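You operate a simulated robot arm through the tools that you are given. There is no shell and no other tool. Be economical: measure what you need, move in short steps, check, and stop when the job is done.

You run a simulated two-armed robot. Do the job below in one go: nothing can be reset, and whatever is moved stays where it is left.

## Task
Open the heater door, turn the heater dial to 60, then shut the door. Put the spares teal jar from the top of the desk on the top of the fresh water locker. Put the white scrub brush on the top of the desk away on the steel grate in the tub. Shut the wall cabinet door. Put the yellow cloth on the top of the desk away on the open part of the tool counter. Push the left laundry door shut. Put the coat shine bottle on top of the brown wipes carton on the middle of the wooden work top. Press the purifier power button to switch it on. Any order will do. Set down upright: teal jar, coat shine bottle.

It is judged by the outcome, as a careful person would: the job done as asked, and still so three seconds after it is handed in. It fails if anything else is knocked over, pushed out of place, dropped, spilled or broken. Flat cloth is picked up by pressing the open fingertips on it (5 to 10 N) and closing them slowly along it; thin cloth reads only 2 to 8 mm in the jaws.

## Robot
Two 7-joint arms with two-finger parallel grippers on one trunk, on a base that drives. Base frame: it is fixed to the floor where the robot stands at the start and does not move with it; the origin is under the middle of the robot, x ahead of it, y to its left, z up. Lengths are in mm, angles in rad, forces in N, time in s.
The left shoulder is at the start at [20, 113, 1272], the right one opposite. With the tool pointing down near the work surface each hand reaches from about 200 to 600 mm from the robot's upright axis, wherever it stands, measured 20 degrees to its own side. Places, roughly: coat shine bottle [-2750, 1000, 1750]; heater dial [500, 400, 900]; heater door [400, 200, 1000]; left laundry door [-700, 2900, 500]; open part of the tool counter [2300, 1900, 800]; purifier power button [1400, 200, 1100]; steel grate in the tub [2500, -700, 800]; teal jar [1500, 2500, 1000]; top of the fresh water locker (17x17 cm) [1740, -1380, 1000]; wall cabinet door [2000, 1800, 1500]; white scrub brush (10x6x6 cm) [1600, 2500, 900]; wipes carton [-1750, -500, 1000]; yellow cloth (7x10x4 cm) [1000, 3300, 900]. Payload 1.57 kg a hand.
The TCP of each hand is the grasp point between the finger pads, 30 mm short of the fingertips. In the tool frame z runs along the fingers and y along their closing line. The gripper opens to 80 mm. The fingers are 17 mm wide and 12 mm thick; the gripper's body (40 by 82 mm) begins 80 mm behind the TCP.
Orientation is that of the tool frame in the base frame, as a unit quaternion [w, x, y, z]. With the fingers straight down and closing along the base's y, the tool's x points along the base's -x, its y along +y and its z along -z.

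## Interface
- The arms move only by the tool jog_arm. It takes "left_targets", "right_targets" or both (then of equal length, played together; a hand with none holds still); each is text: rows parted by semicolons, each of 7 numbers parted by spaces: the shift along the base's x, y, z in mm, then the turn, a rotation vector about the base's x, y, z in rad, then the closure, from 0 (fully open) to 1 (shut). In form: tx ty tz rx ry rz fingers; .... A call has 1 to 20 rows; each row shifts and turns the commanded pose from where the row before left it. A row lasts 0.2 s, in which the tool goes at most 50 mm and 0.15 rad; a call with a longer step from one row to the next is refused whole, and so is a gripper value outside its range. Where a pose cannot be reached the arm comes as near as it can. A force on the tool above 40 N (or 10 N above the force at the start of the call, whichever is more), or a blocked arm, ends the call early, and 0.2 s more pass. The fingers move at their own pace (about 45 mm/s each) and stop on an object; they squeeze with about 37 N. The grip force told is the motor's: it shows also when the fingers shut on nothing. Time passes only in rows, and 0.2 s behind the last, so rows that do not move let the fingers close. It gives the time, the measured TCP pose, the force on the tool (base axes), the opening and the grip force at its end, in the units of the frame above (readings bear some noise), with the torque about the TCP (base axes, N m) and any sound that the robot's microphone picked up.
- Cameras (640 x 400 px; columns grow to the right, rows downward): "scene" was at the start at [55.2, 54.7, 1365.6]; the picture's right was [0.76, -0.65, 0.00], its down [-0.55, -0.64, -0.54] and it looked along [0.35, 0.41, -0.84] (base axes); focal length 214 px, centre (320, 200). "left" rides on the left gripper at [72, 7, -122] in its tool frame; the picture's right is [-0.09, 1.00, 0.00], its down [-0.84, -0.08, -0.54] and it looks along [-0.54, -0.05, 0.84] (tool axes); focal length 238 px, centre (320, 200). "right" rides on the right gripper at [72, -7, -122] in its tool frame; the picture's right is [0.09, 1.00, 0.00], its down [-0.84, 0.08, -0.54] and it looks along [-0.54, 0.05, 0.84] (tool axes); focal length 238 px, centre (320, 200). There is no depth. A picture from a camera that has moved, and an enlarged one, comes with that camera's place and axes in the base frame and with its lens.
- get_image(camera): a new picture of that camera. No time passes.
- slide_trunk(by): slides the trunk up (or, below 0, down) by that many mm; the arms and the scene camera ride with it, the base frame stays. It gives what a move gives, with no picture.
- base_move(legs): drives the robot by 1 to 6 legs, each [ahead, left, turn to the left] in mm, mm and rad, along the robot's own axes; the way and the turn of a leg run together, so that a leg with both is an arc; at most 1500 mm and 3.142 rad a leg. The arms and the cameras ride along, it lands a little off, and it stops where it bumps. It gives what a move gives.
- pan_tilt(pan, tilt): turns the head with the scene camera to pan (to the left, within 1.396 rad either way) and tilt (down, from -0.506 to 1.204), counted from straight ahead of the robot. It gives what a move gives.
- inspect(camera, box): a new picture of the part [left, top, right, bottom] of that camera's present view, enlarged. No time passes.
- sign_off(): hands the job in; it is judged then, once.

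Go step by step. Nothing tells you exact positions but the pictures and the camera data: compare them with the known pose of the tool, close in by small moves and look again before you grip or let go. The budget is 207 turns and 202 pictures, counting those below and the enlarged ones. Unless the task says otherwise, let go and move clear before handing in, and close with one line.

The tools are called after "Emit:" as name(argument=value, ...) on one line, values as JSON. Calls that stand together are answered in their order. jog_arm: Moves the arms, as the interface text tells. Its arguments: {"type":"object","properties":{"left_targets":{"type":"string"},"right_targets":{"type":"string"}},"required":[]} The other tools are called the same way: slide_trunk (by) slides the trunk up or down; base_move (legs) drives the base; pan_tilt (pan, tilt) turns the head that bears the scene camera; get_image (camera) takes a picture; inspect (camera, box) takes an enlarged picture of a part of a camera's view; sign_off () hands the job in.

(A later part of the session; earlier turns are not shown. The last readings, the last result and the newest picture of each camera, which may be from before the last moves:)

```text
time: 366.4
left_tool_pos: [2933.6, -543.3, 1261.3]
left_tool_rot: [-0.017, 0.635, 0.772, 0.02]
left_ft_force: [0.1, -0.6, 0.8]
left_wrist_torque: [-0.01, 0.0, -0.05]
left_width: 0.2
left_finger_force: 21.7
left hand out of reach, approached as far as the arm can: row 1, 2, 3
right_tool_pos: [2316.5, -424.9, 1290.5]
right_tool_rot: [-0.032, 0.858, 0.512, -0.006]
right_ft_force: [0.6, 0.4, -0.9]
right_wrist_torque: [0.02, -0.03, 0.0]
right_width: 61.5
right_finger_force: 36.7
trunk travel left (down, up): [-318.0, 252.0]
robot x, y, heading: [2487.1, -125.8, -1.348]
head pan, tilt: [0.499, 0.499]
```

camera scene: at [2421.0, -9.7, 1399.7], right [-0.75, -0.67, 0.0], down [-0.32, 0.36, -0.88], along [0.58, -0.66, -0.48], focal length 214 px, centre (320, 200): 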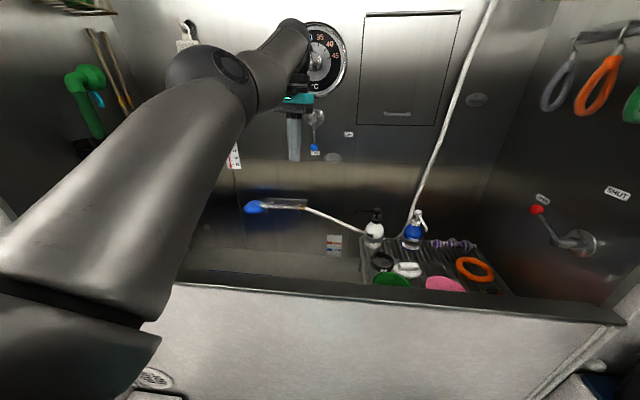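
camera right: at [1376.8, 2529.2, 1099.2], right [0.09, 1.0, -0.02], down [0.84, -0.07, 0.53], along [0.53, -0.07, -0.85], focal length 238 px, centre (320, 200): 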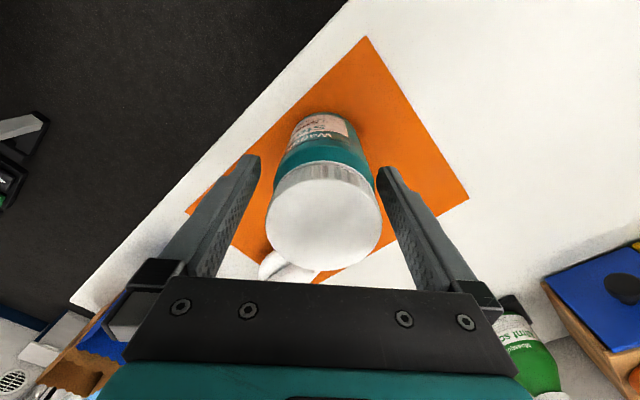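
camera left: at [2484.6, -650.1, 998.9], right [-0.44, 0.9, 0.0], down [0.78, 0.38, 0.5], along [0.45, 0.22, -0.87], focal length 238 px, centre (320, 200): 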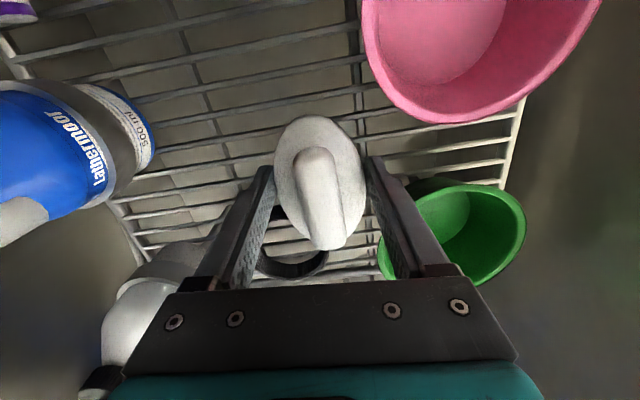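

Emit:
base_move(legs=[[75, 28, 0]])

Emit:
jog_arm(left_targets="-5.7 24.3 0 0 0 0 1; -5.7 24.3 0 0 0 0 1; -5.7 24.3 0 0 0 0 1; 0 0 0 0 0 0 1")

```text
time: 367.2
left_tool_pos: [2935.0, -547.7, 1261.4]
left_tool_rot: [-0.017, 0.636, 0.772, 0.019]
left_ft_force: [-0.8, 0.8, -0.2]
left_wrist_torque: [0.01, -0.01, 0.04]
left_width: 0.0
left_finger_force: 21.0
right_tool_pos: [2321.9, -429.4, 1289.8]
right_tool_rot: [-0.032, 0.859, 0.511, -0.006]
right_ft_force: [0.6, 0.3, -0.5]
right_wrist_torque: [0.0, 0.0, 0.03]
right_width: 61.4
right_finger_force: 36.5
trunk travel left (down, up): [-318.0, 252.0]
robot x, y, heading: [2486.8, -130.2, -1.343]
head pan, tilt: [0.499, 0.499]
stopped in leg 1: the robot was blocked; the commanded pose is now the measured one
```

```text
time: 368.2
left_tool_pos: [2936.3, -547.1, 1261.5]
left_tool_rot: [-0.018, 0.636, 0.771, 0.019]
left_ft_force: [0.5, 0.1, -0.1]
left_wrist_torque: [-0.02, -0.05, -0.01]
left_width: 0.2
left_finger_force: 21.0
left hand out of reach, approached as far as the arm can: row 1, 2, 3
right_tool_pos: [2319.5, -429.9, 1289.8]
right_tool_rot: [-0.031, 0.858, 0.513, -0.006]
right_ft_force: [0.3, 1.4, -1.2]
right_wrist_torque: [-0.01, -0.01, -0.02]
right_width: 61.2
right_finger_force: 37.1
trunk travel left (down, up): [-318.0, 252.0]
robot x, y, heading: [2490.5, -136.4, -1.344]
head pan, tilt: [0.499, 0.499]
```

Emit:
jog_arm(left_targets="0 0 0 0 0 0 1; -30 -7 0 0 0 0 1; -35 -8 0 0 0 0 1; -35 -8 0 0 0 0 1; -35 -8 0 0 0 0 1; -35 -8 0 0 0 0 1; 0 0 0 0 0 0 1")

Emit:
jog_arm(left_targets="-5.7 24.3 0 0 0 0 1; -5.7 24.3 0 0 0 0 1; 0 0 0 0 0 0 1")

```text
time: 369.9
left_tool_pos: [2779.0, -610.0, 1265.4]
left_tool_rot: [-0.016, 0.635, 0.772, 0.02]
left_ft_force: [0.1, -0.5, 0.0]
left_wrist_torque: [0.01, 0.0, 0.06]
left_width: 0.0
left_finger_force: 21.1
left hand out of reach, approached as far as the arm can: row 2, 3, 4
right_tool_pos: [2320.5, -429.9, 1289.8]
right_tool_rot: [-0.032, 0.858, 0.512, -0.006]
right_ft_force: [-0.5, -0.2, -1.4]
right_wrist_torque: [0.01, -0.02, -0.01]
right_width: 61.3
right_finger_force: 37.0
trunk travel left (down, up): [-318.0, 252.0]
robot x, y, heading: [2486.0, -133.5, -1.346]
head pan, tilt: [0.499, 0.499]
```

```text
time: 370.6
left_tool_pos: [2773.9, -588.7, 1272.6]
left_tool_rot: [-0.017, 0.636, 0.771, 0.02]
left_ft_force: [0.0, 0.3, 0.4]
left_wrist_torque: [-0.01, -0.03, 0.01]
left_width: 0.0
left_finger_force: 21.5
left hand out of reach, approached as far as the arm can: row 1, 2
right_tool_pos: [2320.4, -429.8, 1290.6]
right_tool_rot: [-0.032, 0.858, 0.512, -0.006]
right_ft_force: [-0.1, 0.9, -1.4]
right_wrist_torque: [0.01, -0.01, 0.02]
right_width: 61.3
right_finger_force: 37.3
trunk travel left (down, up): [-318.0, 252.0]
robot x, y, heading: [2484.4, -133.2, -1.346]
head pan, tilt: [0.499, 0.499]
```

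The left arm works again when extended. Plan: tuck the right hand, back off, turn right to face the purifier, and slide in so the left hand comes over it clear of the post.

Emit:
jog_arm(right_targets="-7.8 34 0 0 0 0 0.8; -7.8 34 0 0 0 0 0.8; 0 0 0 0 0 0 0.8")

Emit:
base_move(legs=[[-194, -13, 0], [0, 0, -2.35]])

Emit:
pan_tilt(pan=0.2, tilt=0.5)

Emit:
get_image(camera="scene")

```text
time: 371.4
left_tool_pos: [2773.9, -588.6, 1272.8]
left_tool_rot: [-0.016, 0.635, 0.772, 0.019]
left_ft_force: [-0.4, 0.7, 0.5]
left_wrist_torque: [0.03, 0.0, 0.0]
left_width: 0.0
left_finger_force: 21.4
right_tool_pos: [2305.0, -362.2, 1291.2]
right_tool_rot: [-0.031, 0.859, 0.512, -0.006]
right_ft_force: [0.0, -0.2, -1.6]
right_wrist_torque: [0.03, -0.01, 0.02]
right_width: 61.4
right_finger_force: 36.9
trunk travel left (down, up): [-318.0, 252.0]
robot x, y, heading: [2486.1, -135.8, -1.339]
head pan, tilt: [0.499, 0.499]
```

```text
time: 378.6
left_tool_pos: [1904.9, 157.4, 1273.6]
left_tool_rot: [0.011, 0.96, -0.277, 0.023]
left_ft_force: [0.0, -0.3, -0.1]
left_wrist_torque: [-0.01, 0.01, 0.0]
left_width: 0.0
left_finger_force: 20.9
right_tool_pos: [2392.5, 343.9, 1292.1]
right_tool_rot: [-0.018, 0.811, -0.584, 0.027]
right_ft_force: [-0.1, -0.5, -1.4]
right_wrist_torque: [-0.02, 0.01, -0.01]
right_width: 61.4
right_finger_force: 37.0
trunk travel left (down, up): [-318.0, 252.0]
robot x, y, heading: [2431.9, 54.1, 2.614]
head pan, tilt: [0.499, 0.499]
```

```text
time: 379.4
left_tool_pos: [1904.1, 156.9, 1274.0]
left_tool_rot: [0.011, 0.961, -0.277, 0.023]
left_ft_force: [0.1, 0.0, 0.3]
left_wrist_torque: [-0.03, -0.01, -0.03]
left_width: 0.0
left_finger_force: 21.7
right_tool_pos: [2392.1, 345.2, 1292.2]
right_tool_rot: [-0.019, 0.811, -0.584, 0.027]
right_ft_force: [-0.2, 0.0, -0.5]
right_wrist_torque: [-0.01, -0.01, -0.01]
right_width: 61.5
right_finger_force: 36.7
trunk travel left (down, up): [-318.0, 252.0]
robot x, y, heading: [2434.1, 53.0, 2.61]
head pan, tilt: [0.201, 0.499]
```

```text
51 pictures are left
camera scene: at [2337.4, 89.9, 1399.7], right [0.32, 0.95, 0.0], down [0.45, -0.15, -0.88], along [-0.83, 0.28, -0.48], focal length 214 px, centre (320, 200)
```

scene: 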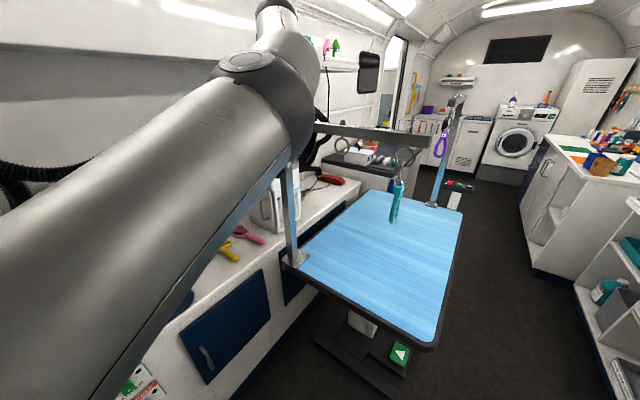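

Good view: the post stands at (F 1520, L −755) with the bar along F. Slide toward the counter first and look with the left-hand camera.

Emit:
base_move(legs=[[127, 261, 0]])

Emit:
get_image(camera="left")

```text
time: 381.3
left_tool_pos: [1666.2, 0.6, 1272.9]
left_tool_rot: [0.011, 0.96, -0.279, 0.023]
left_ft_force: [-1.0, 0.2, -0.5]
left_wrist_torque: [0.01, -0.03, 0.02]
left_width: 0.0
left_finger_force: 21.0
right_tool_pos: [2153.5, 185.6, 1292.9]
right_tool_rot: [-0.018, 0.809, -0.587, 0.027]
right_ft_force: [-0.4, -0.2, -1.5]
right_wrist_torque: [-0.04, -0.01, 0.0]
right_width: 61.3
right_finger_force: 36.9
trunk travel left (down, up): [-318.0, 252.0]
robot x, y, heading: [2193.4, -106.2, 2.604]
head pan, tilt: [0.201, 0.499]
```

```text
50 pictures are left
camera left: at [1717.1, -38.9, 1398.2], right [-0.61, -0.79, 0.0], down [-0.68, 0.53, 0.5], along [-0.4, 0.3, -0.87], focal length 238 px, centre (320, 200)
```

left: 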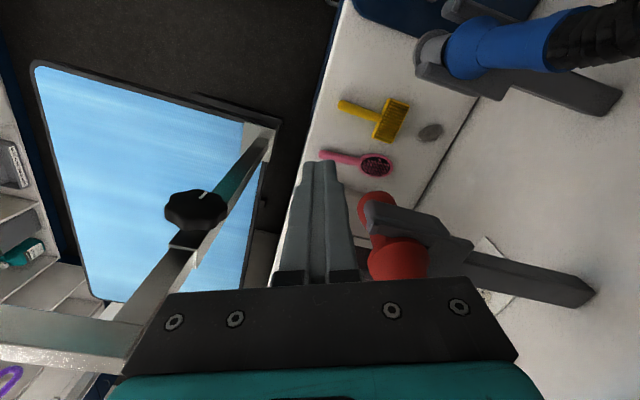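

Emit:
base_move(legs=[[135, -65, 0]])

Emit:
get_image(camera="left")

Emit:
get_image(camera="scene")

```text
time: 382.7
left_tool_pos: [1583.6, 126.1, 1273.7]
left_tool_rot: [0.011, 0.96, -0.279, 0.025]
left_ft_force: [0.6, -0.1, 0.0]
left_wrist_torque: [-0.04, 0.03, -0.03]
left_width: 0.0
left_finger_force: 20.8
right_tool_pos: [2070.9, 310.2, 1292.2]
right_tool_rot: [-0.018, 0.809, -0.587, 0.026]
right_ft_force: [0.0, 1.2, -0.6]
right_wrist_torque: [-0.05, -0.04, -0.03]
right_width: 61.3
right_finger_force: 37.0
trunk travel left (down, up): [-318.0, 252.0]
robot x, y, heading: [2115.2, 19.8, 2.607]
head pan, tilt: [0.201, 0.499]
```

```text
49 pictures are left
camera left: at [1634.5, 86.1, 1398.2], right [-0.61, -0.79, 0.0], down [-0.68, 0.53, 0.5], along [-0.4, 0.3, -0.87], focal length 238 px, centre (320, 200)
```

left: 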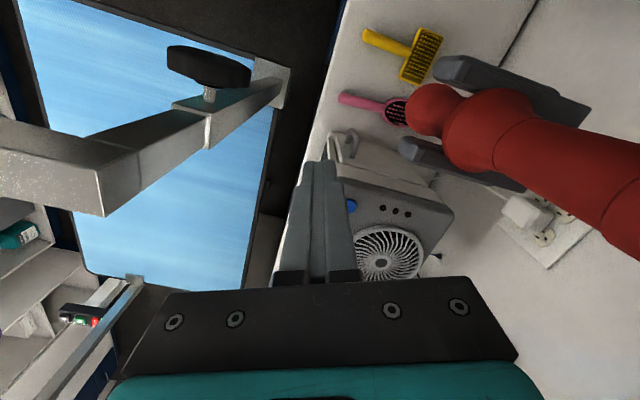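

```text
48 pictures are left
camera scene: at [2015.5, 56.4, 1399.6], right [0.33, 0.95, 0.0], down [0.45, -0.16, -0.88], along [-0.83, 0.29, -0.48], focal length 214 px, centre (320, 200)
```

scene: 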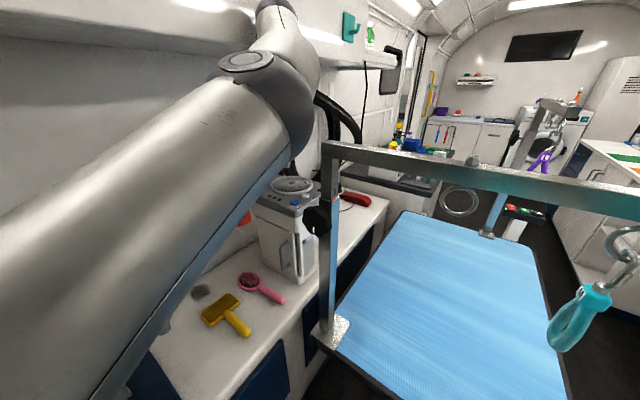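

Emit:
inspect(camera="left", box=[320, 150, 470, 280])

Emit:
inspect(camera="scene", box=[240, 165, 340, 235])

```text
3.08 times, centred on (395, 215) of left
camera zoom: at [1634.5, 86.1, 1398.2], right [-0.61, -0.79, 0.0], down [-0.68, 0.53, 0.5], along [-0.4, 0.3, -0.87], focal length 733 px, centre (89, 154)
```

zoom: 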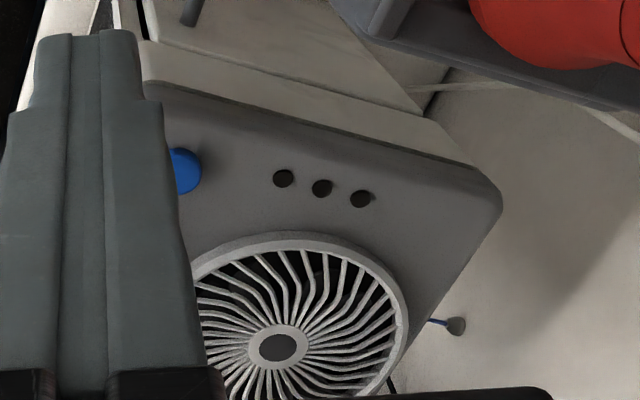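

```text
5.71 times, centred on (290, 200) of scene
camera zoom: at [2015.5, 56.4, 1399.6], right [0.33, 0.95, 0.0], down [0.45, -0.16, -0.88], along [-0.83, 0.29, -0.48], focal length 1226 px, centre (491, 200)
```

zoom: 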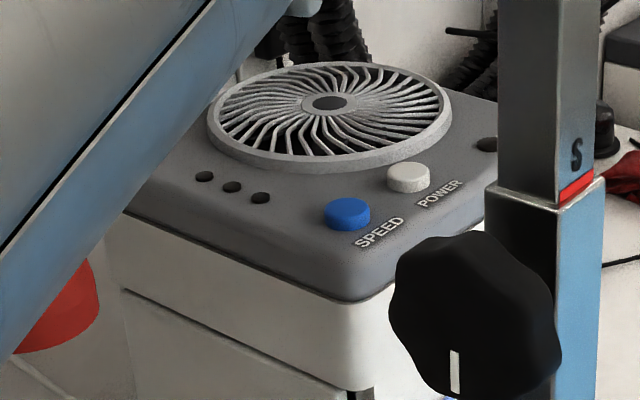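

POWER is the white button ≈ (1423, 214, z≈1082); SPEED is blue. To get the left shoulder closer, back out, turn slightly right, shift the hand left, and come in again.

Emit:
base_move(legs=[[-180, 87, 0], [0, 0, -0.28]])

Emit:
jog_arm(left_targets="-21.8 -20.6 0 0 0 0 1; -21.8 -20.6 0 0 0 0 1; -21.8 -20.6 0 0 0 0 1; -21.8 -20.6 0 0 0 0 1; 0 0 0 0 0 0 1")

```text
time: 385.3
left_tool_pos: [1748.1, 96.4, 1273.0]
left_tool_rot: [0.015, 0.912, -0.409, 0.021]
left_ft_force: [0.5, -0.1, 0.4]
left_wrist_torque: [0.0, 0.0, -0.01]
left_width: 0.0
left_finger_force: 21.2
right_tool_pos: [2269.4, 140.7, 1292.1]
right_tool_rot: [-0.013, 0.721, -0.692, 0.029]
right_ft_force: [0.3, -0.7, -2.2]
right_wrist_torque: [-0.06, 0.01, 0.01]
right_width: 61.1
right_finger_force: 37.0
trunk travel left (down, up): [-318.0, 252.0]
robot x, y, heading: [2223.1, -148.5, 2.331]
head pan, tilt: [0.201, 0.499]
```

```text
time: 386.5
left_tool_pos: [1661.5, 13.3, 1274.5]
left_tool_rot: [0.014, 0.912, -0.41, 0.022]
left_ft_force: [-0.4, 0.4, 0.7]
left_wrist_torque: [0.01, -0.02, -0.01]
left_width: 0.0
left_finger_force: 21.5
right_tool_pos: [2268.5, 140.7, 1291.3]
right_tool_rot: [-0.013, 0.72, -0.693, 0.028]
right_ft_force: [0.2, 0.6, -0.9]
right_wrist_torque: [-0.04, -0.01, -0.03]
right_width: 61.2
right_finger_force: 37.2
trunk travel left (down, up): [-318.0, 252.0]
robot x, y, heading: [2228.9, -148.3, 2.332]
head pan, tilt: [0.201, 0.499]
```

Emit:
base_move(legs=[[172, -30, 0]])

Emit:
jog_arm(left_targets="-19.5 -18.4 0 0 0 0 1; -19.5 -18.4 0 0 0 0 1; -19.5 -18.4 0 0 0 0 1; 0 0 0 0 0 0 1")

Emit:
base_move(legs=[[110, -19, 0]])

Emit:
get_image(camera="left")

Emit:
get_image(camera="scene")

```text
time: 387.9
left_tool_pos: [1566.3, 158.7, 1272.8]
left_tool_rot: [0.015, 0.912, -0.41, 0.022]
left_ft_force: [0.4, 0.4, 0.0]
left_wrist_torque: [-0.01, 0.0, 0.02]
left_width: 0.2
left_finger_force: 21.1
right_tool_pos: [2173.8, 283.0, 1291.8]
right_tool_rot: [-0.013, 0.72, -0.693, 0.029]
right_ft_force: [0.0, 1.3, -1.6]
right_wrist_torque: [-0.03, -0.01, 0.02]
right_width: 60.9
right_finger_force: 36.7
trunk travel left (down, up): [-318.0, 252.0]
robot x, y, heading: [2135.0, -5.5, 2.336]
head pan, tilt: [0.201, 0.499]
```

```text
time: 389.1
left_tool_pos: [1545.4, 135.4, 1274.7]
left_tool_rot: [0.03, 0.891, -0.452, 0.021]
left_ft_force: [0.7, 1.0, -0.1]
left_wrist_torque: [0.02, -0.01, -0.01]
left_width: 0.0
left_finger_force: 20.8
left hand out of reach, approached as far as the arm can: row 2, 3
right_tool_pos: [2180.8, 288.4, 1291.9]
right_tool_rot: [-0.011, 0.717, -0.696, 0.029]
right_ft_force: [0.1, -0.7, -0.4]
right_wrist_torque: [0.04, 0.01, 0.02]
right_width: 61.2
right_finger_force: 36.6
trunk travel left (down, up): [-318.0, 252.0]
robot x, y, heading: [2130.4, -3.1, 2.326]
head pan, tilt: [0.201, 0.499]
stopped in row 4 (left hand): the arm was blocked; the commanded pose is now the measured one
```

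```text
time: 389.9
left_tool_pos: [1536.6, 147.5, 1271.4]
left_tool_rot: [0.03, 0.89, -0.455, 0.025]
left_ft_force: [0.1, 0.6, 0.3]
left_wrist_torque: [-0.02, 0.02, -0.02]
left_width: 0.1
left_finger_force: 21.4
right_tool_pos: [2170.4, 300.1, 1293.0]
right_tool_rot: [-0.013, 0.717, -0.696, 0.028]
right_ft_force: [0.3, -0.7, -1.0]
right_wrist_torque: [0.02, -0.03, -0.02]
right_width: 61.0
right_finger_force: 37.4
trunk travel left (down, up): [-318.0, 252.0]
robot x, y, heading: [2122.0, 6.0, 2.327]
head pan, tilt: [0.201, 0.499]
stopped in leg 1: the robot was blocked; the commanded pose is now the measured one
```

```text
45 pictures are left
camera left: at [1570.5, 96.1, 1397.8], right [-0.86, -0.51, 0.02], down [-0.44, 0.76, 0.48], along [-0.26, 0.4, -0.88], focal length 238 px, centre (320, 200)
```

left: 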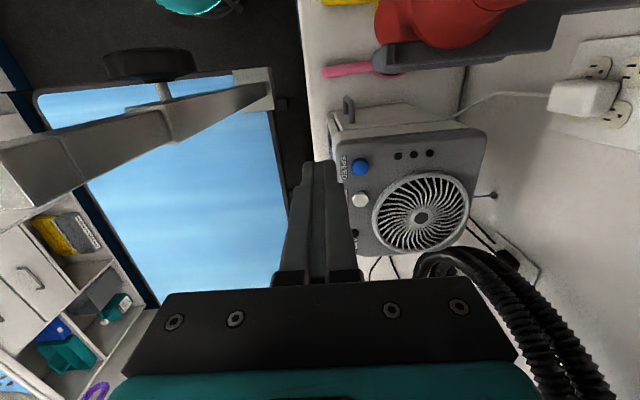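

```text
44 pictures are left
camera scene: at [2044.8, 71.3, 1399.8], right [0.58, 0.81, 0.0], down [0.39, -0.28, -0.88], along [-0.72, 0.51, -0.48], focal length 214 px, centre (320, 200)
```

scene: 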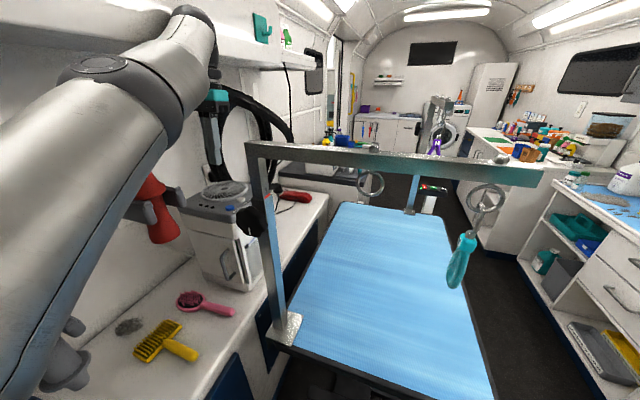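

Power seen clearly (white). The elbow touched the shelf, so I'll pitch the hand forward and lower it so the fingertip reaches the button while the elbow stays clear.

Emit:
jog_arm(left_targets="0 0 -15 0 0 0 1; -12.8 7.5 -20 0.0266 0.0494 0 1; -12.8 7.5 -20 0.0266 0.0494 0 1; -12.8 7.5 -20 0.0266 0.0494 0 1; -12.8 7.5 -20 0.0266 0.0494 0 1; -12.8 7.5 -20 0.0266 0.0494 0 1; -12.8 7.5 -15 0.0266 0.0494 0 1; 0 0 0 0 0 0 1")

Emit:
get_image(camera="left")

```text
time: 391.7
left_tool_pos: [1455.4, 188.1, 1138.2]
left_tool_rot: [0.024, 0.886, -0.441, -0.143]
left_ft_force: [-1.0, -0.6, 0.8]
left_wrist_torque: [-0.02, 0.04, -0.02]
left_width: 0.0
left_finger_force: 21.7
right_tool_pos: [2168.7, 297.6, 1292.4]
right_tool_rot: [-0.014, 0.718, -0.696, 0.029]
right_ft_force: [0.2, -0.4, -1.1]
right_wrist_torque: [-0.02, 0.05, 0.0]
right_width: 61.3
right_finger_force: 37.3
trunk travel left (down, up): [-318.0, 252.0]
robot x, y, heading: [2123.1, 9.4, 2.325]
head pan, tilt: [0.201, 0.499]
```

```text
43 pictures are left
camera left: at [1524.3, 117.7, 1240.0], right [-0.83, -0.53, 0.19], down [-0.27, 0.66, 0.7], along [-0.5, 0.53, -0.69], focal length 238 px, centre (320, 200)
```

left: 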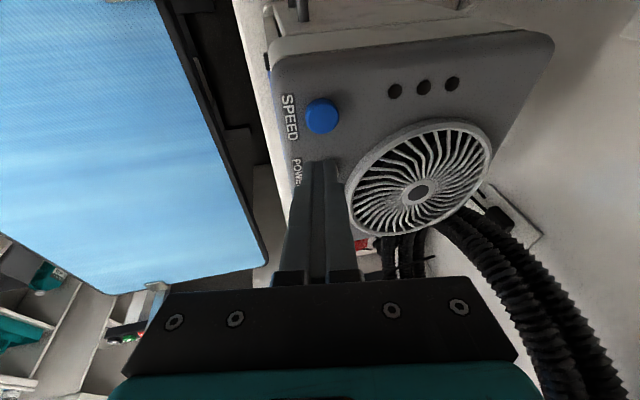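

The tip is just short of POWER at (1425, 210). Align, then press down in small steps.

Emit:
jog_arm(left_targets="-11 10 -4 0 0 0 1; -11 9.5 -4 0 0 0 1; 0 0 -5 0 0 0 1; 0 0 -5 0 0 0 1; 0 0 -4 0 0 0 1; 0 0 -4 0 0 0 1; 0 0 0 0 0 0 1")

Emit:
inspect(camera="scene", box=[180, 150, 280, 230])

```text
time: 393.3
left_tool_pos: [1442.8, 204.1, 1111.9]
left_tool_rot: [0.023, 0.885, -0.443, -0.142]
left_ft_force: [-0.3, 0.2, 1.2]
left_wrist_torque: [-0.03, 0.05, 0.01]
left_width: 0.0
left_finger_force: 21.1
left hand out of reach, approached as far as the arm can: row 2
right_tool_pos: [2169.2, 299.1, 1292.9]
right_tool_rot: [-0.013, 0.718, -0.696, 0.028]
right_ft_force: [-0.2, -1.0, -1.9]
right_wrist_torque: [0.01, -0.01, 0.0]
right_width: 61.1
right_finger_force: 36.8
trunk travel left (down, up): [-318.0, 252.0]
robot x, y, heading: [2122.8, 8.6, 2.325]
head pan, tilt: [0.201, 0.499]
heard: click
```

```text
5.00 times, centred on (230, 190) of scene
camera zoom: at [2043.1, 70.0, 1399.7], right [0.58, 0.81, 0.0], down [0.39, -0.28, -0.88], along [-0.72, 0.51, -0.48], focal length 1072 px, centre (770, 250)
```

zoom: 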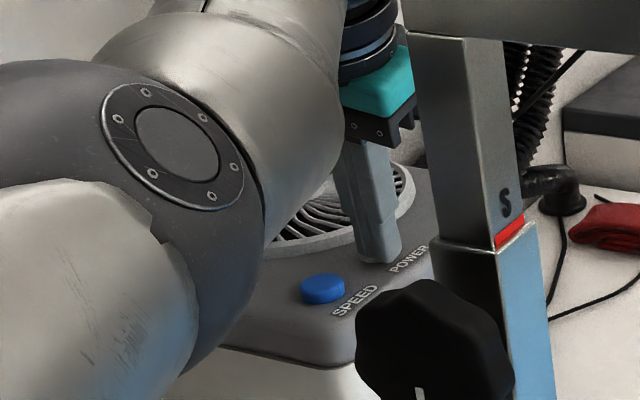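

A click was heard with the tip on POWER. Lift off and check the indicator.

Emit:
jog_arm(left_targets="0 0 10 0 0 0 1; 0 0 20 0 0 0 1; 12 -8 25 0 0 0 1; 12 -8 25 -0.0266 -0.0494 0 1; 12 -8 25 -0.0266 -0.0494 0 1; 12 -8 20 -0.0266 -0.0494 0 1; 0 0 0 0 0 0 1")

Emit:
get_image(camera="left")

```text
time: 394.9
left_tool_pos: [1494.7, 175.3, 1235.3]
left_tool_rot: [0.026, 0.891, -0.45, -0.057]
left_ft_force: [-0.3, -0.1, -0.4]
left_wrist_torque: [-0.04, 0.02, -0.01]
left_width: 0.0
left_finger_force: 21.4
right_tool_pos: [2169.9, 299.8, 1290.8]
right_tool_rot: [-0.013, 0.718, -0.695, 0.028]
right_ft_force: [-0.3, -0.5, -1.9]
right_wrist_torque: [-0.03, 0.01, -0.02]
right_width: 61.3
right_finger_force: 36.4
trunk travel left (down, up): [-318.0, 252.0]
robot x, y, heading: [2120.9, 7.7, 2.322]
head pan, tilt: [0.201, 0.499]
```

```text
41 pictures are left
camera left: at [1547.0, 113.3, 1349.5], right [-0.85, -0.52, 0.1], down [-0.36, 0.72, 0.59], along [-0.38, 0.47, -0.8], focal length 238 px, centre (320, 200)
```

left: 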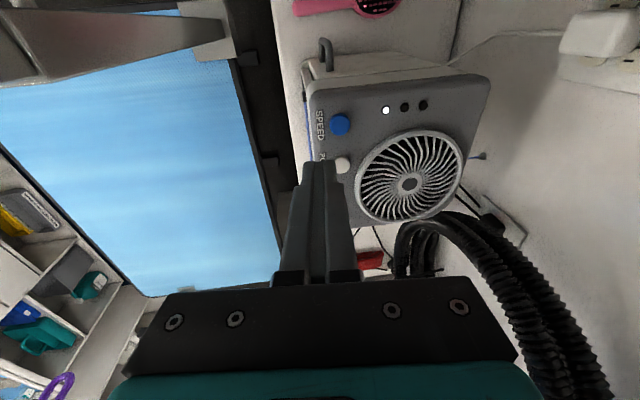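

The first indicator is lit: purifier on. Now back out, exit the van with the jar.

Emit:
jog_arm(left_targets="20.8 13.9 20 0 0 0 1; 20.8 13.9 15 -0.02 -0.04 0 1; 0 0 0 0 0 0 1")

Emit:
base_move(legs=[[-250, 42, 0], [-60, -350, 0]])

```text
time: 395.7
left_tool_pos: [1537.7, 200.2, 1268.8]
left_tool_rot: [0.026, 0.892, -0.45, -0.036]
left_ft_force: [-0.1, 0.5, -0.3]
left_wrist_torque: [0.04, -0.01, -0.01]
left_width: 0.0
left_finger_force: 21.1
left hand out of reach, approached as far as the arm can: row 2
right_tool_pos: [2168.7, 298.1, 1292.2]
right_tool_rot: [-0.012, 0.717, -0.696, 0.029]
right_ft_force: [0.6, -0.5, -1.4]
right_wrist_torque: [-0.06, 0.03, 0.04]
right_width: 61.3
right_finger_force: 36.8
trunk travel left (down, up): [-318.0, 252.0]
robot x, y, heading: [2123.2, 10.8, 2.325]
head pan, tilt: [0.201, 0.499]
```

```text
time: 399.5
left_tool_pos: [1973.3, 180.5, 1268.9]
left_tool_rot: [0.026, 0.893, -0.447, -0.036]
left_ft_force: [0.8, -1.4, 0.2]
left_wrist_torque: [0.0, -0.02, -0.01]
left_width: 0.2
left_finger_force: 21.6
right_tool_pos: [2604.0, 283.2, 1292.7]
right_tool_rot: [-0.013, 0.719, -0.694, 0.028]
right_ft_force: [-0.7, 1.4, -1.7]
right_wrist_torque: [-0.02, -0.01, -0.04]
right_width: 61.5
right_finger_force: 36.8
trunk travel left (down, up): [-318.0, 252.0]
robot x, y, heading: [2557.5, -3.7, 2.325]
head pan, tilt: [0.201, 0.499]
```

Emit:
base_move(legs=[[0, 0, -0.168], [0, -240, 0], [1450, 0, 0], [250, 0, 0], [200, 300, 0]])

Emit:
pan_tilt(pan=0.3, tilt=0.4)

Emit:
get_image(camera="scene")

```text
time: 406.7
left_tool_pos: [1549.7, 1285.7, 1263.0]
left_tool_rot: [0.012, 0.859, -0.51, -0.035]
left_ft_force: [-0.7, 0.3, -0.3]
left_wrist_torque: [0.01, -0.05, -0.01]
left_width: 0.0
left_finger_force: 20.7
right_tool_pos: [2184.6, 1295.1, 1300.4]
right_tool_rot: [0.029, -0.671, 0.74, -0.025]
right_ft_force: [0.1, -0.7, -1.2]
right_wrist_torque: [-0.01, 0.0, 0.0]
right_width: 61.3
right_finger_force: 37.0
trunk travel left (down, up): [-318.0, 252.0]
robot x, y, heading: [2122.3, 1035.5, 2.194]
head pan, tilt: [0.201, 0.499]
stopped in leg 3: the robot was blocked; the commanded pose is now the measured one
```

```text
time: 407.4
left_tool_pos: [1549.2, 1285.3, 1263.1]
left_tool_rot: [0.012, 0.86, -0.509, -0.034]
left_ft_force: [0.0, -0.5, 0.0]
left_wrist_torque: [0.02, -0.01, -0.02]
left_width: 0.1
left_finger_force: 20.9
right_tool_pos: [2184.3, 1295.6, 1300.5]
right_tool_rot: [0.029, -0.67, 0.741, -0.027]
right_ft_force: [0.7, 0.3, -1.3]
right_wrist_torque: [-0.03, 0.03, -0.01]
right_width: 61.4
right_finger_force: 36.9
trunk travel left (down, up): [-318.0, 252.0]
robot x, y, heading: [2127.8, 1035.5, 2.189]
head pan, tilt: [0.3, 0.4]
```

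```text
40 pictures are left
camera scene: at [2022.0, 1079.2, 1407.9], right [0.61, 0.79, 0.03], down [0.33, -0.22, -0.92], along [-0.72, 0.57, -0.39], focal length 214 px, centre (320, 200)
```

scene: 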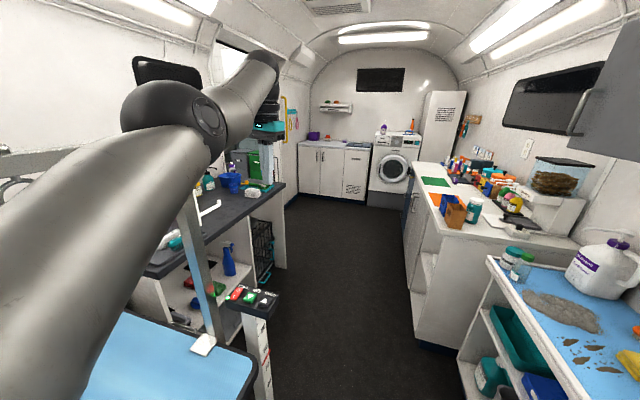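

The left forearm met the second table post. Back off, shift away from the table, and continue.

Emit:
base_move(legs=[[-120, 0, -0.03], [0, -130, 0], [700, 0, 0]])

Emit:
get_image(camera="scene")

```text
time: 410.6
left_tool_pos: [1734.2, 1351.1, 1287.9]
left_tool_rot: [0.015, 0.843, -0.535, -0.053]
left_ft_force: [0.2, 0.1, 0.9]
left_wrist_torque: [0.08, 0.01, -0.02]
left_width: 0.0
left_finger_force: 21.6
right_tool_pos: [2385.1, 1308.9, 1290.2]
right_tool_rot: [0.061, -0.673, 0.735, 0.046]
right_ft_force: [0.0, 0.5, -1.6]
right_wrist_torque: [0.01, 0.03, 0.0]
right_width: 61.4
right_finger_force: 37.5
trunk travel left (down, up): [-318.0, 252.0]
robot x, y, heading: [2249.7, 1077.5, 2.127]
head pan, tilt: [0.3, 0.4]
stopped in leg 3: the robot was blocked; the commanded pose is now the measured one
```

```text
39 pictures are left
camera scene: at [2197.9, 1115.7, 1412.0], right [0.66, 0.75, 0.01], down [0.28, -0.23, -0.93], along [-0.7, 0.61, -0.36], focal length 214 px, centre (320, 200)
```

scene: 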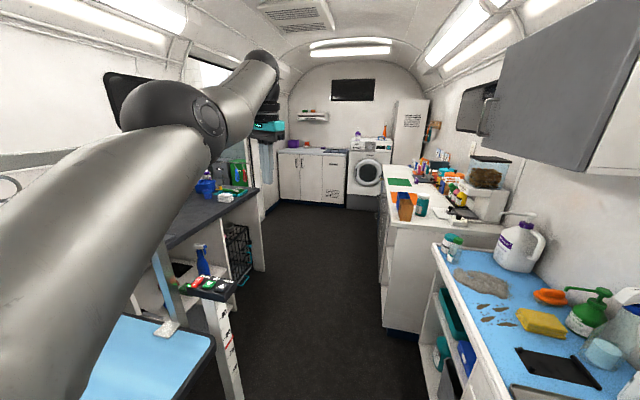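

It seems the right elbow brushed the wall panel at F 2470 while the left forearm hit the post at F 2345. Take the middle line (F≈2412) with the trunk lowered.

Emit:
base_move(legs=[[-90, 0, 0.03], [0, 58, 0]])

Emit:
slide_trunk(by=-170)

Emit:
base_move(legs=[[700, 0, 0]])

```text
time: 412.2
left_tool_pos: [1698.8, 1257.6, 1268.7]
left_tool_rot: [0.021, 0.853, -0.52, -0.037]
left_ft_force: [-1.5, -0.9, -1.0]
left_wrist_torque: [-0.02, -0.03, 0.0]
left_width: 0.0
left_finger_force: 21.1
right_tool_pos: [2350.9, 1242.3, 1284.3]
right_tool_rot: [0.053, -0.684, 0.727, 0.017]
right_ft_force: [-0.3, -0.3, -0.7]
right_wrist_torque: [0.03, -0.04, 0.0]
right_width: 61.2
right_finger_force: 36.4
trunk travel left (down, up): [-318.0, 252.0]
robot x, y, heading: [2250.1, 976.3, 2.163]
head pan, tilt: [0.3, 0.4]
```

```text
time: 414.1
left_tool_pos: [1700.4, 1259.3, 1098.1]
left_tool_rot: [0.022, 0.854, -0.519, -0.039]
left_ft_force: [0.3, -0.1, 0.4]
left_wrist_torque: [-0.01, 0.01, 0.01]
left_width: 0.0
left_finger_force: 21.0
right_tool_pos: [2352.3, 1243.6, 1113.6]
right_tool_rot: [0.053, -0.685, 0.727, 0.017]
right_ft_force: [0.1, 0.3, -2.4]
right_wrist_torque: [-0.03, -0.01, -0.01]
right_width: 61.3
right_finger_force: 36.6
trunk travel left (down, up): [-148.0, 422.0]
robot x, y, heading: [2250.0, 976.4, 2.167]
head pan, tilt: [0.3, 0.4]
```

```text
time: 418.1
left_tool_pos: [1291.0, 1851.1, 1098.5]
left_tool_rot: [0.023, 0.856, -0.516, -0.037]
left_ft_force: [-0.2, 0.0, -0.1]
left_wrist_torque: [0.06, -0.03, -0.02]
left_width: 0.1
left_finger_force: 21.2
right_tool_pos: [1942.1, 1842.1, 1114.1]
right_tool_rot: [0.053, -0.688, 0.723, 0.017]
right_ft_force: [-0.3, -0.2, -1.8]
right_wrist_torque: [0.03, 0.0, 0.02]
right_width: 61.1
right_finger_force: 37.0
trunk travel left (down, up): [-148.0, 422.0]
robot x, y, heading: [1842.1, 1572.5, 2.174]
head pan, tilt: [0.3, 0.4]
```

Clear now. Continue through the van toward the doorway.

Emit:
base_move(legs=[[150, 0, -0.015], [60, 200, 0], [60, 200, 0], [220, 150, 0], [340, 0, 0], [660, 60, 0]])

Emit:
base_move(legs=[[0, 0, 1.571], [700, 0, 0], [700, 0, 0]])

Emit:
pan_tilt(pan=0.5, tilt=0.3)

Emit:
get_image(camera="scene")

```text
time: 428.5
left_tool_pos: [-45.9, 2744.6, 1098.5]
left_tool_rot: [0.023, 0.855, -0.516, -0.038]
left_ft_force: [0.4, 0.1, -0.3]
left_wrist_torque: [0.0, 0.0, -0.01]
left_width: 0.0
left_finger_force: 21.7
right_tool_pos: [605.8, 2734.3, 1114.2]
right_tool_rot: [0.053, -0.688, 0.723, 0.017]
right_ft_force: [0.3, -0.3, -0.2]
right_wrist_torque: [-0.02, -0.01, -0.01]
right_width: 61.4
right_finger_force: 37.0
trunk travel left (down, up): [-148.0, 422.0]
robot x, y, heading: [506.4, 2467.0, 2.174]
head pan, tilt: [0.3, 0.4]
```

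```text
time: 439.6
left_tool_pos: [-943.7, 1142.9, 1098.2]
left_tool_rot: [0.043, 0.972, 0.231, -0.011]
left_ft_force: [-0.3, -0.8, 0.5]
left_wrist_torque: [0.0, 0.0, 0.0]
left_width: 0.1
left_finger_force: 21.2
right_tool_pos: [-925.3, 1794.1, 1113.4]
right_tool_rot: [-0.025, 0.998, -0.033, -0.048]
right_ft_force: [1.2, 0.6, -1.4]
right_wrist_torque: [0.05, -0.02, 0.02]
right_width: 61.3
right_finger_force: 36.2
trunk travel left (down, up): [-148.0, 422.0]
robot x, y, heading: [-656.3, 1689.8, -2.556]
head pan, tilt: [0.3, 0.4]
```

```text
time: 440.3
left_tool_pos: [-944.7, 1142.3, 1099.4]
left_tool_rot: [0.043, 0.972, 0.232, -0.012]
left_ft_force: [0.0, 0.7, 0.3]
left_wrist_torque: [0.02, -0.01, -0.02]
left_width: 0.2
left_finger_force: 21.6
right_tool_pos: [-922.8, 1792.3, 1113.6]
right_tool_rot: [-0.025, 0.998, -0.034, -0.05]
right_ft_force: [0.5, 0.4, -1.0]
right_wrist_torque: [-0.01, 0.02, 0.0]
right_width: 61.2
right_finger_force: 37.1
trunk travel left (down, up): [-148.0, 422.0]
robot x, y, heading: [-656.4, 1688.6, -2.557]
head pan, tilt: [0.499, 0.3]
```

```text
38 pictures are left
camera scene: at [-709.5, 1602.6, 1248.1], right [-0.88, 0.47, 0.0], down [0.14, 0.26, -0.96], along [-0.45, -0.84, -0.3], focal length 214 px, centre (320, 200)
```

scene: 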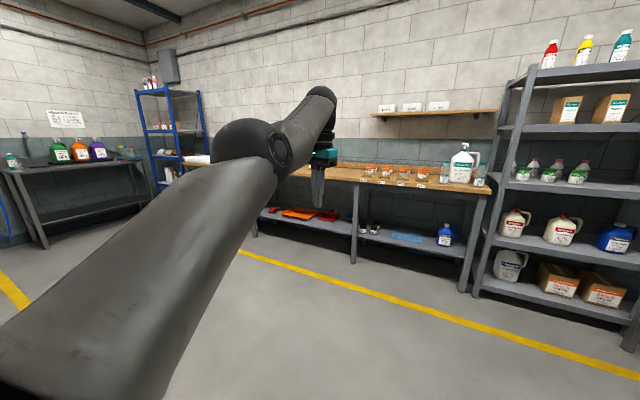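

Outside now. Drive along the van side to its far end where the fresh-water locker stands.

Emit:
base_move(legs=[[740, 0, 0], [0, 0, 3.141], [0, -1200, 0], [0, -1200, 0], [0, -800, 0]])

Emit:
pan_tilt(pan=-0.5, tilt=0.4)

Emit:
get_image(camera="scene")

```text
time: 466.8
left_tool_pos: [799.4, -782.1, 1099.0]
left_tool_rot: [0.011, -0.235, 0.971, 0.044]
left_ft_force: [-0.6, -0.7, 1.5]
left_wrist_torque: [0.02, -0.03, -0.01]
left_width: 0.0
left_finger_force: 21.5
right_tool_pos: [785.1, -1432.9, 1114.5]
right_tool_rot: [0.05, 0.03, 0.998, -0.024]
right_ft_force: [-0.3, 0.4, -1.1]
right_wrist_torque: [-0.02, 0.02, 0.01]
right_width: 61.2
right_finger_force: 37.4
trunk travel left (down, up): [-148.0, 422.0]
robot x, y, heading: [519.8, -1329.7, 0.591]
head pan, tilt: [0.499, 0.3]
```

```text
time: 468.1
left_tool_pos: [801.1, -782.2, 1098.6]
left_tool_rot: [0.011, -0.235, 0.971, 0.042]
left_ft_force: [-0.6, 0.1, 0.9]
left_wrist_torque: [-0.01, 0.0, 0.0]
left_width: 0.0
left_finger_force: 21.2
right_tool_pos: [786.4, -1433.1, 1114.4]
right_tool_rot: [0.05, 0.029, 0.998, -0.025]
right_ft_force: [0.0, 0.4, -1.2]
right_wrist_torque: [-0.02, 0.02, 0.02]
right_width: 61.3
right_finger_force: 37.2
trunk travel left (down, up): [-148.0, 422.0]
robot x, y, heading: [520.1, -1330.7, 0.596]
head pan, tilt: [-0.499, 0.4]
```

```text
37 pictures are left
camera scene: at [619.1, -1313.9, 1238.8], right [0.09, -1.0, 0.0], down [-0.39, -0.04, -0.92], along [0.92, 0.09, -0.39], focal length 214 px, centre (320, 200)
```

scene: 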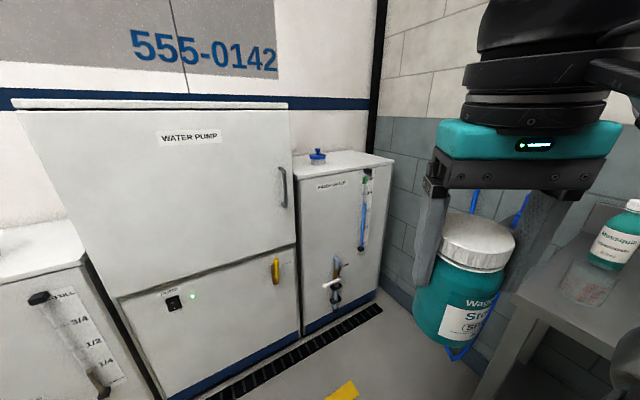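

Emit:
inspect(camera="scene", box=[280, 130, 410, 220])

```text
4.44 times, centred on (345, 175) of scene
camera zoom: at [619.1, -1313.9, 1238.8], right [0.09, -1.0, 0.0], down [-0.39, -0.04, -0.92], along [0.92, 0.09, -0.39], focal length 953 px, centre (209, 311)
```

zoom: 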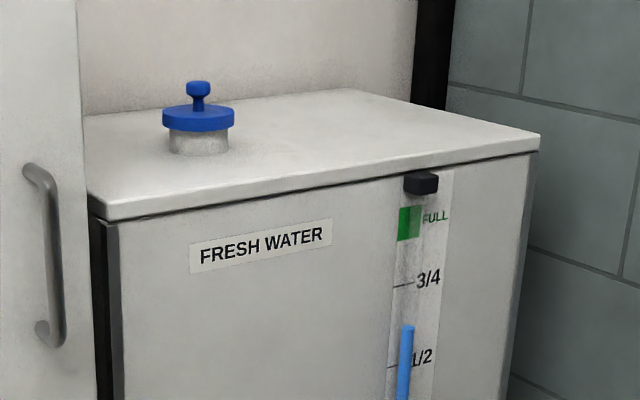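

Fresh-water locker top ≈ z 1000, free area around (1740, −1380). The left arm must be pulled in first; lower it to mid-height and retract.

Emit:
jog_arm(left_targets="0 0 -30 0 0 0 1; 0 0 -30 0 0 0 1; 0 0 -30 0 0 0 1; 0 0 -35 0 0 0 1; -17 -11 0 0 0 0 1; -17 -11 0 0 0 0 1; -25 -17 0 0 0 0 1; -25 -17 0 0 0 0 1; -25 -17 0 0 0 0 1; -25 -17 0 0 0 0 1; 0 0 0 0 0 0 1")

```text
time: 470.5
left_tool_pos: [796.7, -741.0, 1008.9]
left_tool_rot: [0.011, -0.235, 0.971, 0.043]
left_ft_force: [-0.3, -0.2, -0.6]
left_wrist_torque: [0.0, 0.04, 0.01]
left_width: 0.0
left_finger_force: 21.9
left hand out of reach, approached as far as the arm can: row 1, 2, 3, 4, 5, 6, 7, 8, 9, 10
right_tool_pos: [784.4, -1431.8, 1113.6]
right_tool_rot: [0.05, 0.03, 0.998, -0.025]
right_ft_force: [0.9, 0.4, -1.0]
right_wrist_torque: [-0.02, 0.01, 0.02]
right_width: 61.6
right_finger_force: 37.0
trunk travel left (down, up): [-148.0, 422.0]
robot x, y, heading: [520.1, -1328.1, 0.591]
head pan, tilt: [-0.499, 0.4]
```

Emit:
pan_tilt(pan=0.6, tilt=0.3)

Emit:
get_image(camera="scene")

```text
time: 471.8
left_tool_pos: [795.9, -740.4, 1008.8]
left_tool_rot: [0.01, -0.236, 0.971, 0.043]
left_ft_force: [0.0, 0.0, 0.8]
left_wrist_torque: [-0.02, -0.03, 0.0]
left_width: 0.0
left_finger_force: 21.3
right_tool_pos: [786.1, -1432.9, 1114.3]
right_tool_rot: [0.05, 0.03, 0.998, -0.025]
right_ft_force: [0.0, -0.1, -1.7]
right_wrist_torque: [-0.01, 0.06, 0.0]
right_width: 61.1
right_finger_force: 37.1
trunk travel left (down, up): [-148.0, 422.0]
robot x, y, heading: [518.9, -1328.4, 0.587]
head pan, tilt: [0.6, 0.3]
```

```text
35 pictures are left
camera scene: at [561.4, -1235.9, 1248.1], right [0.93, -0.37, 0.0], down [-0.11, -0.27, -0.96], along [0.35, 0.89, -0.3], focal length 214 px, centre (320, 200)
```

scene: 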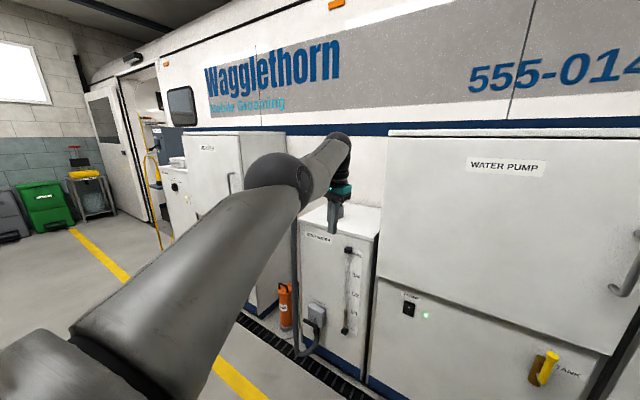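

Emit:
jog_arm(left_targets="28 -28.8 0 0 0 0 1; 28 -28.8 0 0 0 0 1; 28 -28.8 0 0 0 0 1; 28 -28.8 0 0 0 0 1; 28 -28.8 0 0 0 0 1; 28 -28.8 0 0 0 0 1; 0 0 0 0 0 0 1; 0 0 0 0 0 0 1")

```text
time: 473.6
left_tool_pos: [934.7, -923.1, 1006.7]
left_tool_rot: [0.011, -0.236, 0.971, 0.043]
left_ft_force: [-0.5, 0.0, 0.5]
left_wrist_torque: [0.0, -0.04, 0.01]
left_width: 0.0
left_finger_force: 21.4
left hand out of reach, approached as far as the arm can: row 3, 4, 5, 6
right_tool_pos: [785.2, -1433.4, 1113.9]
right_tool_rot: [0.05, 0.03, 0.998, -0.025]
right_ft_force: [0.0, 0.7, -2.4]
right_wrist_torque: [-0.04, 0.01, -0.01]
right_width: 61.3
right_finger_force: 37.2
trunk travel left (down, up): [-148.0, 422.0]
robot x, y, heading: [518.5, -1329.7, 0.591]
head pan, tilt: [0.6, 0.3]
```

Emit:
jog_arm(left_targets="0 0 40 0 0 0 1; 0 0 40 0 0 0 1; 0 0 40 0 0 0 1; 0 0 40 0 0 0 1; 0 0 0 0 0 0 1; -20 -13 0 0 0 0 1; -20 -13 0 0 0 0 1; 0 0 0 0 0 0 1")

```text
time: 475.4
left_tool_pos: [895.5, -943.5, 1132.0]
left_tool_rot: [0.011, -0.236, 0.971, 0.042]
left_ft_force: [-0.2, 0.0, 0.0]
left_wrist_torque: [0.0, -0.01, 0.03]
left_width: 0.2
left_finger_force: 21.4
left hand out of reach, approached as far as the arm can: row 1, 2, 3, 4, 6, 7
right_tool_pos: [786.0, -1431.2, 1113.9]
right_tool_rot: [0.05, 0.03, 0.998, -0.025]
right_ft_force: [-0.3, -0.5, -1.0]
right_wrist_torque: [0.01, 0.01, 0.01]
right_width: 61.4
right_finger_force: 37.4
trunk travel left (down, up): [-148.0, 422.0]
robot x, y, heading: [520.3, -1329.3, 0.589]
head pan, tilt: [0.6, 0.3]
```

Work with the left arm as is: raise the trunk so it clears the cabinets, level the jar (tool is tilted ~6°), and approach the locker.

Emit:
slide_trunk(by=200)

Emit:
jog_arm(right_targets="8 5 0 0.0265 0.049 0 0.8; 8 5 0 0.0265 0.049 0 0.8; 25 17 0 0 0 0 0.8; 25 17 0 0 0 0 0.8; 25 17 0 0 0 0 0.8; 25 17 0 0 0 0 0.8; 0 0 0 0 0 0 0.8")

Emit:
base_move(legs=[[0, -440, 0], [300, 0, 0]])

Emit:
pan_tilt(pan=-0.3, tilt=0.6)

Emit:
get_image(camera="scene")

```text
time: 477.6
left_tool_pos: [893.8, -944.0, 1332.7]
left_tool_rot: [0.01, -0.236, 0.971, 0.043]
left_ft_force: [0.3, -0.7, -0.1]
left_wrist_torque: [0.0, -0.03, -0.01]
left_width: 0.0
left_finger_force: 21.2
right_tool_pos: [784.9, -1433.5, 1313.8]
right_tool_rot: [0.05, 0.03, 0.998, -0.025]
right_ft_force: [0.4, 1.2, -1.0]
right_wrist_torque: [0.0, 0.0, 0.01]
right_width: 61.3
right_finger_force: 36.9
trunk travel left (down, up): [-348.0, 222.0]
robot x, y, heading: [516.5, -1329.2, 0.593]
head pan, tilt: [0.6, 0.3]
```

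```text
time: 479.2
left_tool_pos: [895.1, -945.0, 1332.2]
left_tool_rot: [0.011, -0.236, 0.971, 0.043]
left_ft_force: [0.1, 0.3, -0.5]
left_wrist_torque: [0.04, 0.0, -0.02]
left_width: 0.0
left_finger_force: 21.1
right_tool_pos: [901.4, -1355.8, 1314.1]
right_tool_rot: [-0.001, 0.029, 1.0, 0.0]
right_ft_force: [0.2, -1.2, -1.3]
right_wrist_torque: [0.01, 0.0, 0.01]
right_width: 61.4
right_finger_force: 36.7
trunk travel left (down, up): [-348.0, 222.0]
robot x, y, heading: [520.4, -1328.6, 0.591]
head pan, tilt: [0.6, 0.3]
```

```text
time: 481.8
left_tool_pos: [1123.7, -1284.9, 1331.8]
left_tool_rot: [0.011, -0.234, 0.971, 0.042]
left_ft_force: [-0.5, 1.4, -0.1]
left_wrist_torque: [-0.07, -0.05, 0.01]
left_width: 0.0
left_finger_force: 21.5
right_tool_pos: [1129.1, -1694.4, 1313.3]
right_tool_rot: [-0.001, 0.031, 1.0, -0.001]
right_ft_force: [-0.9, 0.3, -1.2]
right_wrist_torque: [-0.03, -0.04, -0.02]
right_width: 61.2
right_finger_force: 37.1
trunk travel left (down, up): [-348.0, 222.0]
robot x, y, heading: [749.0, -1668.5, 0.588]
head pan, tilt: [0.6, 0.3]
stopped in leg 1: the robot was blocked; the commanded pose is now the measured one
```

```text
time: 483.0
left_tool_pos: [1124.7, -1284.7, 1331.0]
left_tool_rot: [0.01, -0.235, 0.971, 0.042]
left_ft_force: [0.0, 0.2, 0.5]
left_wrist_torque: [0.0, 0.04, 0.02]
left_width: 0.0
left_finger_force: 21.1
right_tool_pos: [1129.7, -1696.8, 1313.8]
right_tool_rot: [-0.001, 0.032, 0.999, 0.0]
right_ft_force: [1.0, -0.4, -1.9]
right_wrist_torque: [0.0, -0.01, 0.05]
right_width: 61.3
right_finger_force: 36.8
trunk travel left (down, up): [-348.0, 222.0]
robot x, y, heading: [743.2, -1667.4, 0.593]
head pan, tilt: [-0.3, 0.6]
```

```text
34 pictures are left
camera scene: at [839.9, -1636.9, 1420.6], right [0.29, -0.96, 0.0], down [-0.54, -0.16, -0.83], along [0.79, 0.24, -0.56], focal length 214 px, centre (320, 200)
```

scene: 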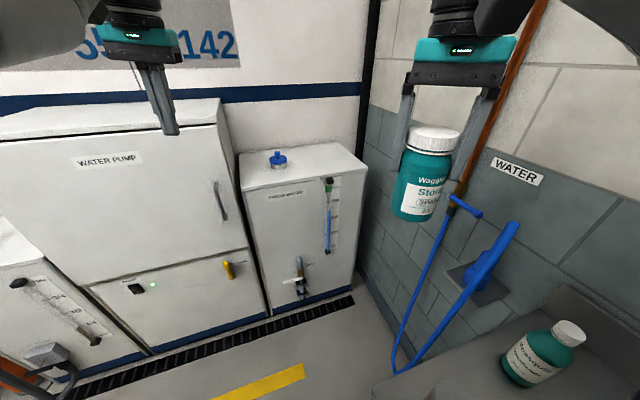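

Emit:
slide_trunk(by=50)

Emit:
base_move(legs=[[0, 20, 0], [480, 0, 0], [0, -80, 0]])

Emit:
jog_arm(right_targets="33 22 -20 0 0 0 0.8; 33 22 -20 0 0 0 0.8; 33 22 -20 0 0 0 0.8; 33 22 -20 0 0 0 0.8; 33 22 -20 0 0 0 0.8; 0 0 0 0 0 0 0.8")

Emit:
get_image(camera="scene")

```text
time: 483.9
left_tool_pos: [1124.6, -1285.8, 1382.3]
left_tool_rot: [0.01, -0.234, 0.971, 0.043]
left_ft_force: [-0.9, 0.0, -0.9]
left_wrist_torque: [0.04, 0.01, -0.02]
left_width: 0.0
left_finger_force: 21.2
right_tool_pos: [1129.9, -1696.0, 1363.5]
right_tool_rot: [0.0, 0.032, 1.0, 0.0]
right_ft_force: [0.6, -0.2, -1.4]
right_wrist_torque: [0.03, 0.02, 0.02]
right_width: 61.3
right_finger_force: 36.7
trunk travel left (down, up): [-398.0, 172.0]
robot x, y, heading: [744.6, -1668.2, 0.588]
head pan, tilt: [-0.3, 0.6]
```

```text
time: 487.8
left_tool_pos: [1548.8, -1066.9, 1382.1]
left_tool_rot: [0.01, -0.235, 0.971, 0.043]
left_ft_force: [0.4, -0.6, -0.8]
left_wrist_torque: [-0.02, -0.02, 0.01]
left_width: 0.0
left_finger_force: 21.0
right_tool_pos: [1556.9, -1477.6, 1362.8]
right_tool_rot: [0.0, 0.029, 1.0, 0.0]
right_ft_force: [0.7, 0.7, -1.4]
right_wrist_torque: [0.02, 0.01, 0.02]
right_width: 61.0
right_finger_force: 37.0
trunk travel left (down, up): [-398.0, 172.0]
robot x, y, heading: [1172.8, -1450.6, 0.601]
head pan, tilt: [-0.3, 0.6]
```

```text
time: 489.2
left_tool_pos: [1549.0, -1066.4, 1382.2]
left_tool_rot: [0.01, -0.235, 0.971, 0.043]
left_ft_force: [-1.0, -0.6, 0.4]
left_wrist_torque: [0.0, -0.02, -0.01]
left_width: 0.3
left_finger_force: 21.0
right_tool_pos: [1721.0, -1370.1, 1262.6]
right_tool_rot: [-0.001, 0.029, 1.0, 0.0]
right_ft_force: [0.1, -0.6, -1.7]
right_wrist_torque: [-0.01, -0.01, 0.02]
right_width: 61.2
right_finger_force: 36.6
trunk travel left (down, up): [-398.0, 172.0]
robot x, y, heading: [1176.2, -1448.8, 0.591]
head pan, tilt: [-0.3, 0.6]
```

```text
33 pictures are left
camera scene: at [1266.5, -1419.0, 1470.7], right [0.29, -0.96, 0.0], down [-0.54, -0.16, -0.83], along [0.79, 0.24, -0.56], focal length 214 px, centre (320, 200)
```

scene: 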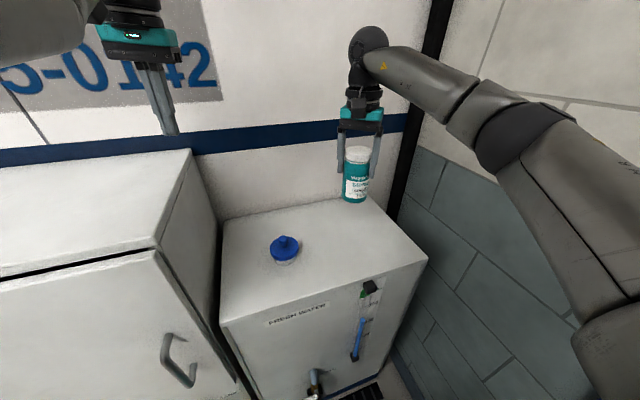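

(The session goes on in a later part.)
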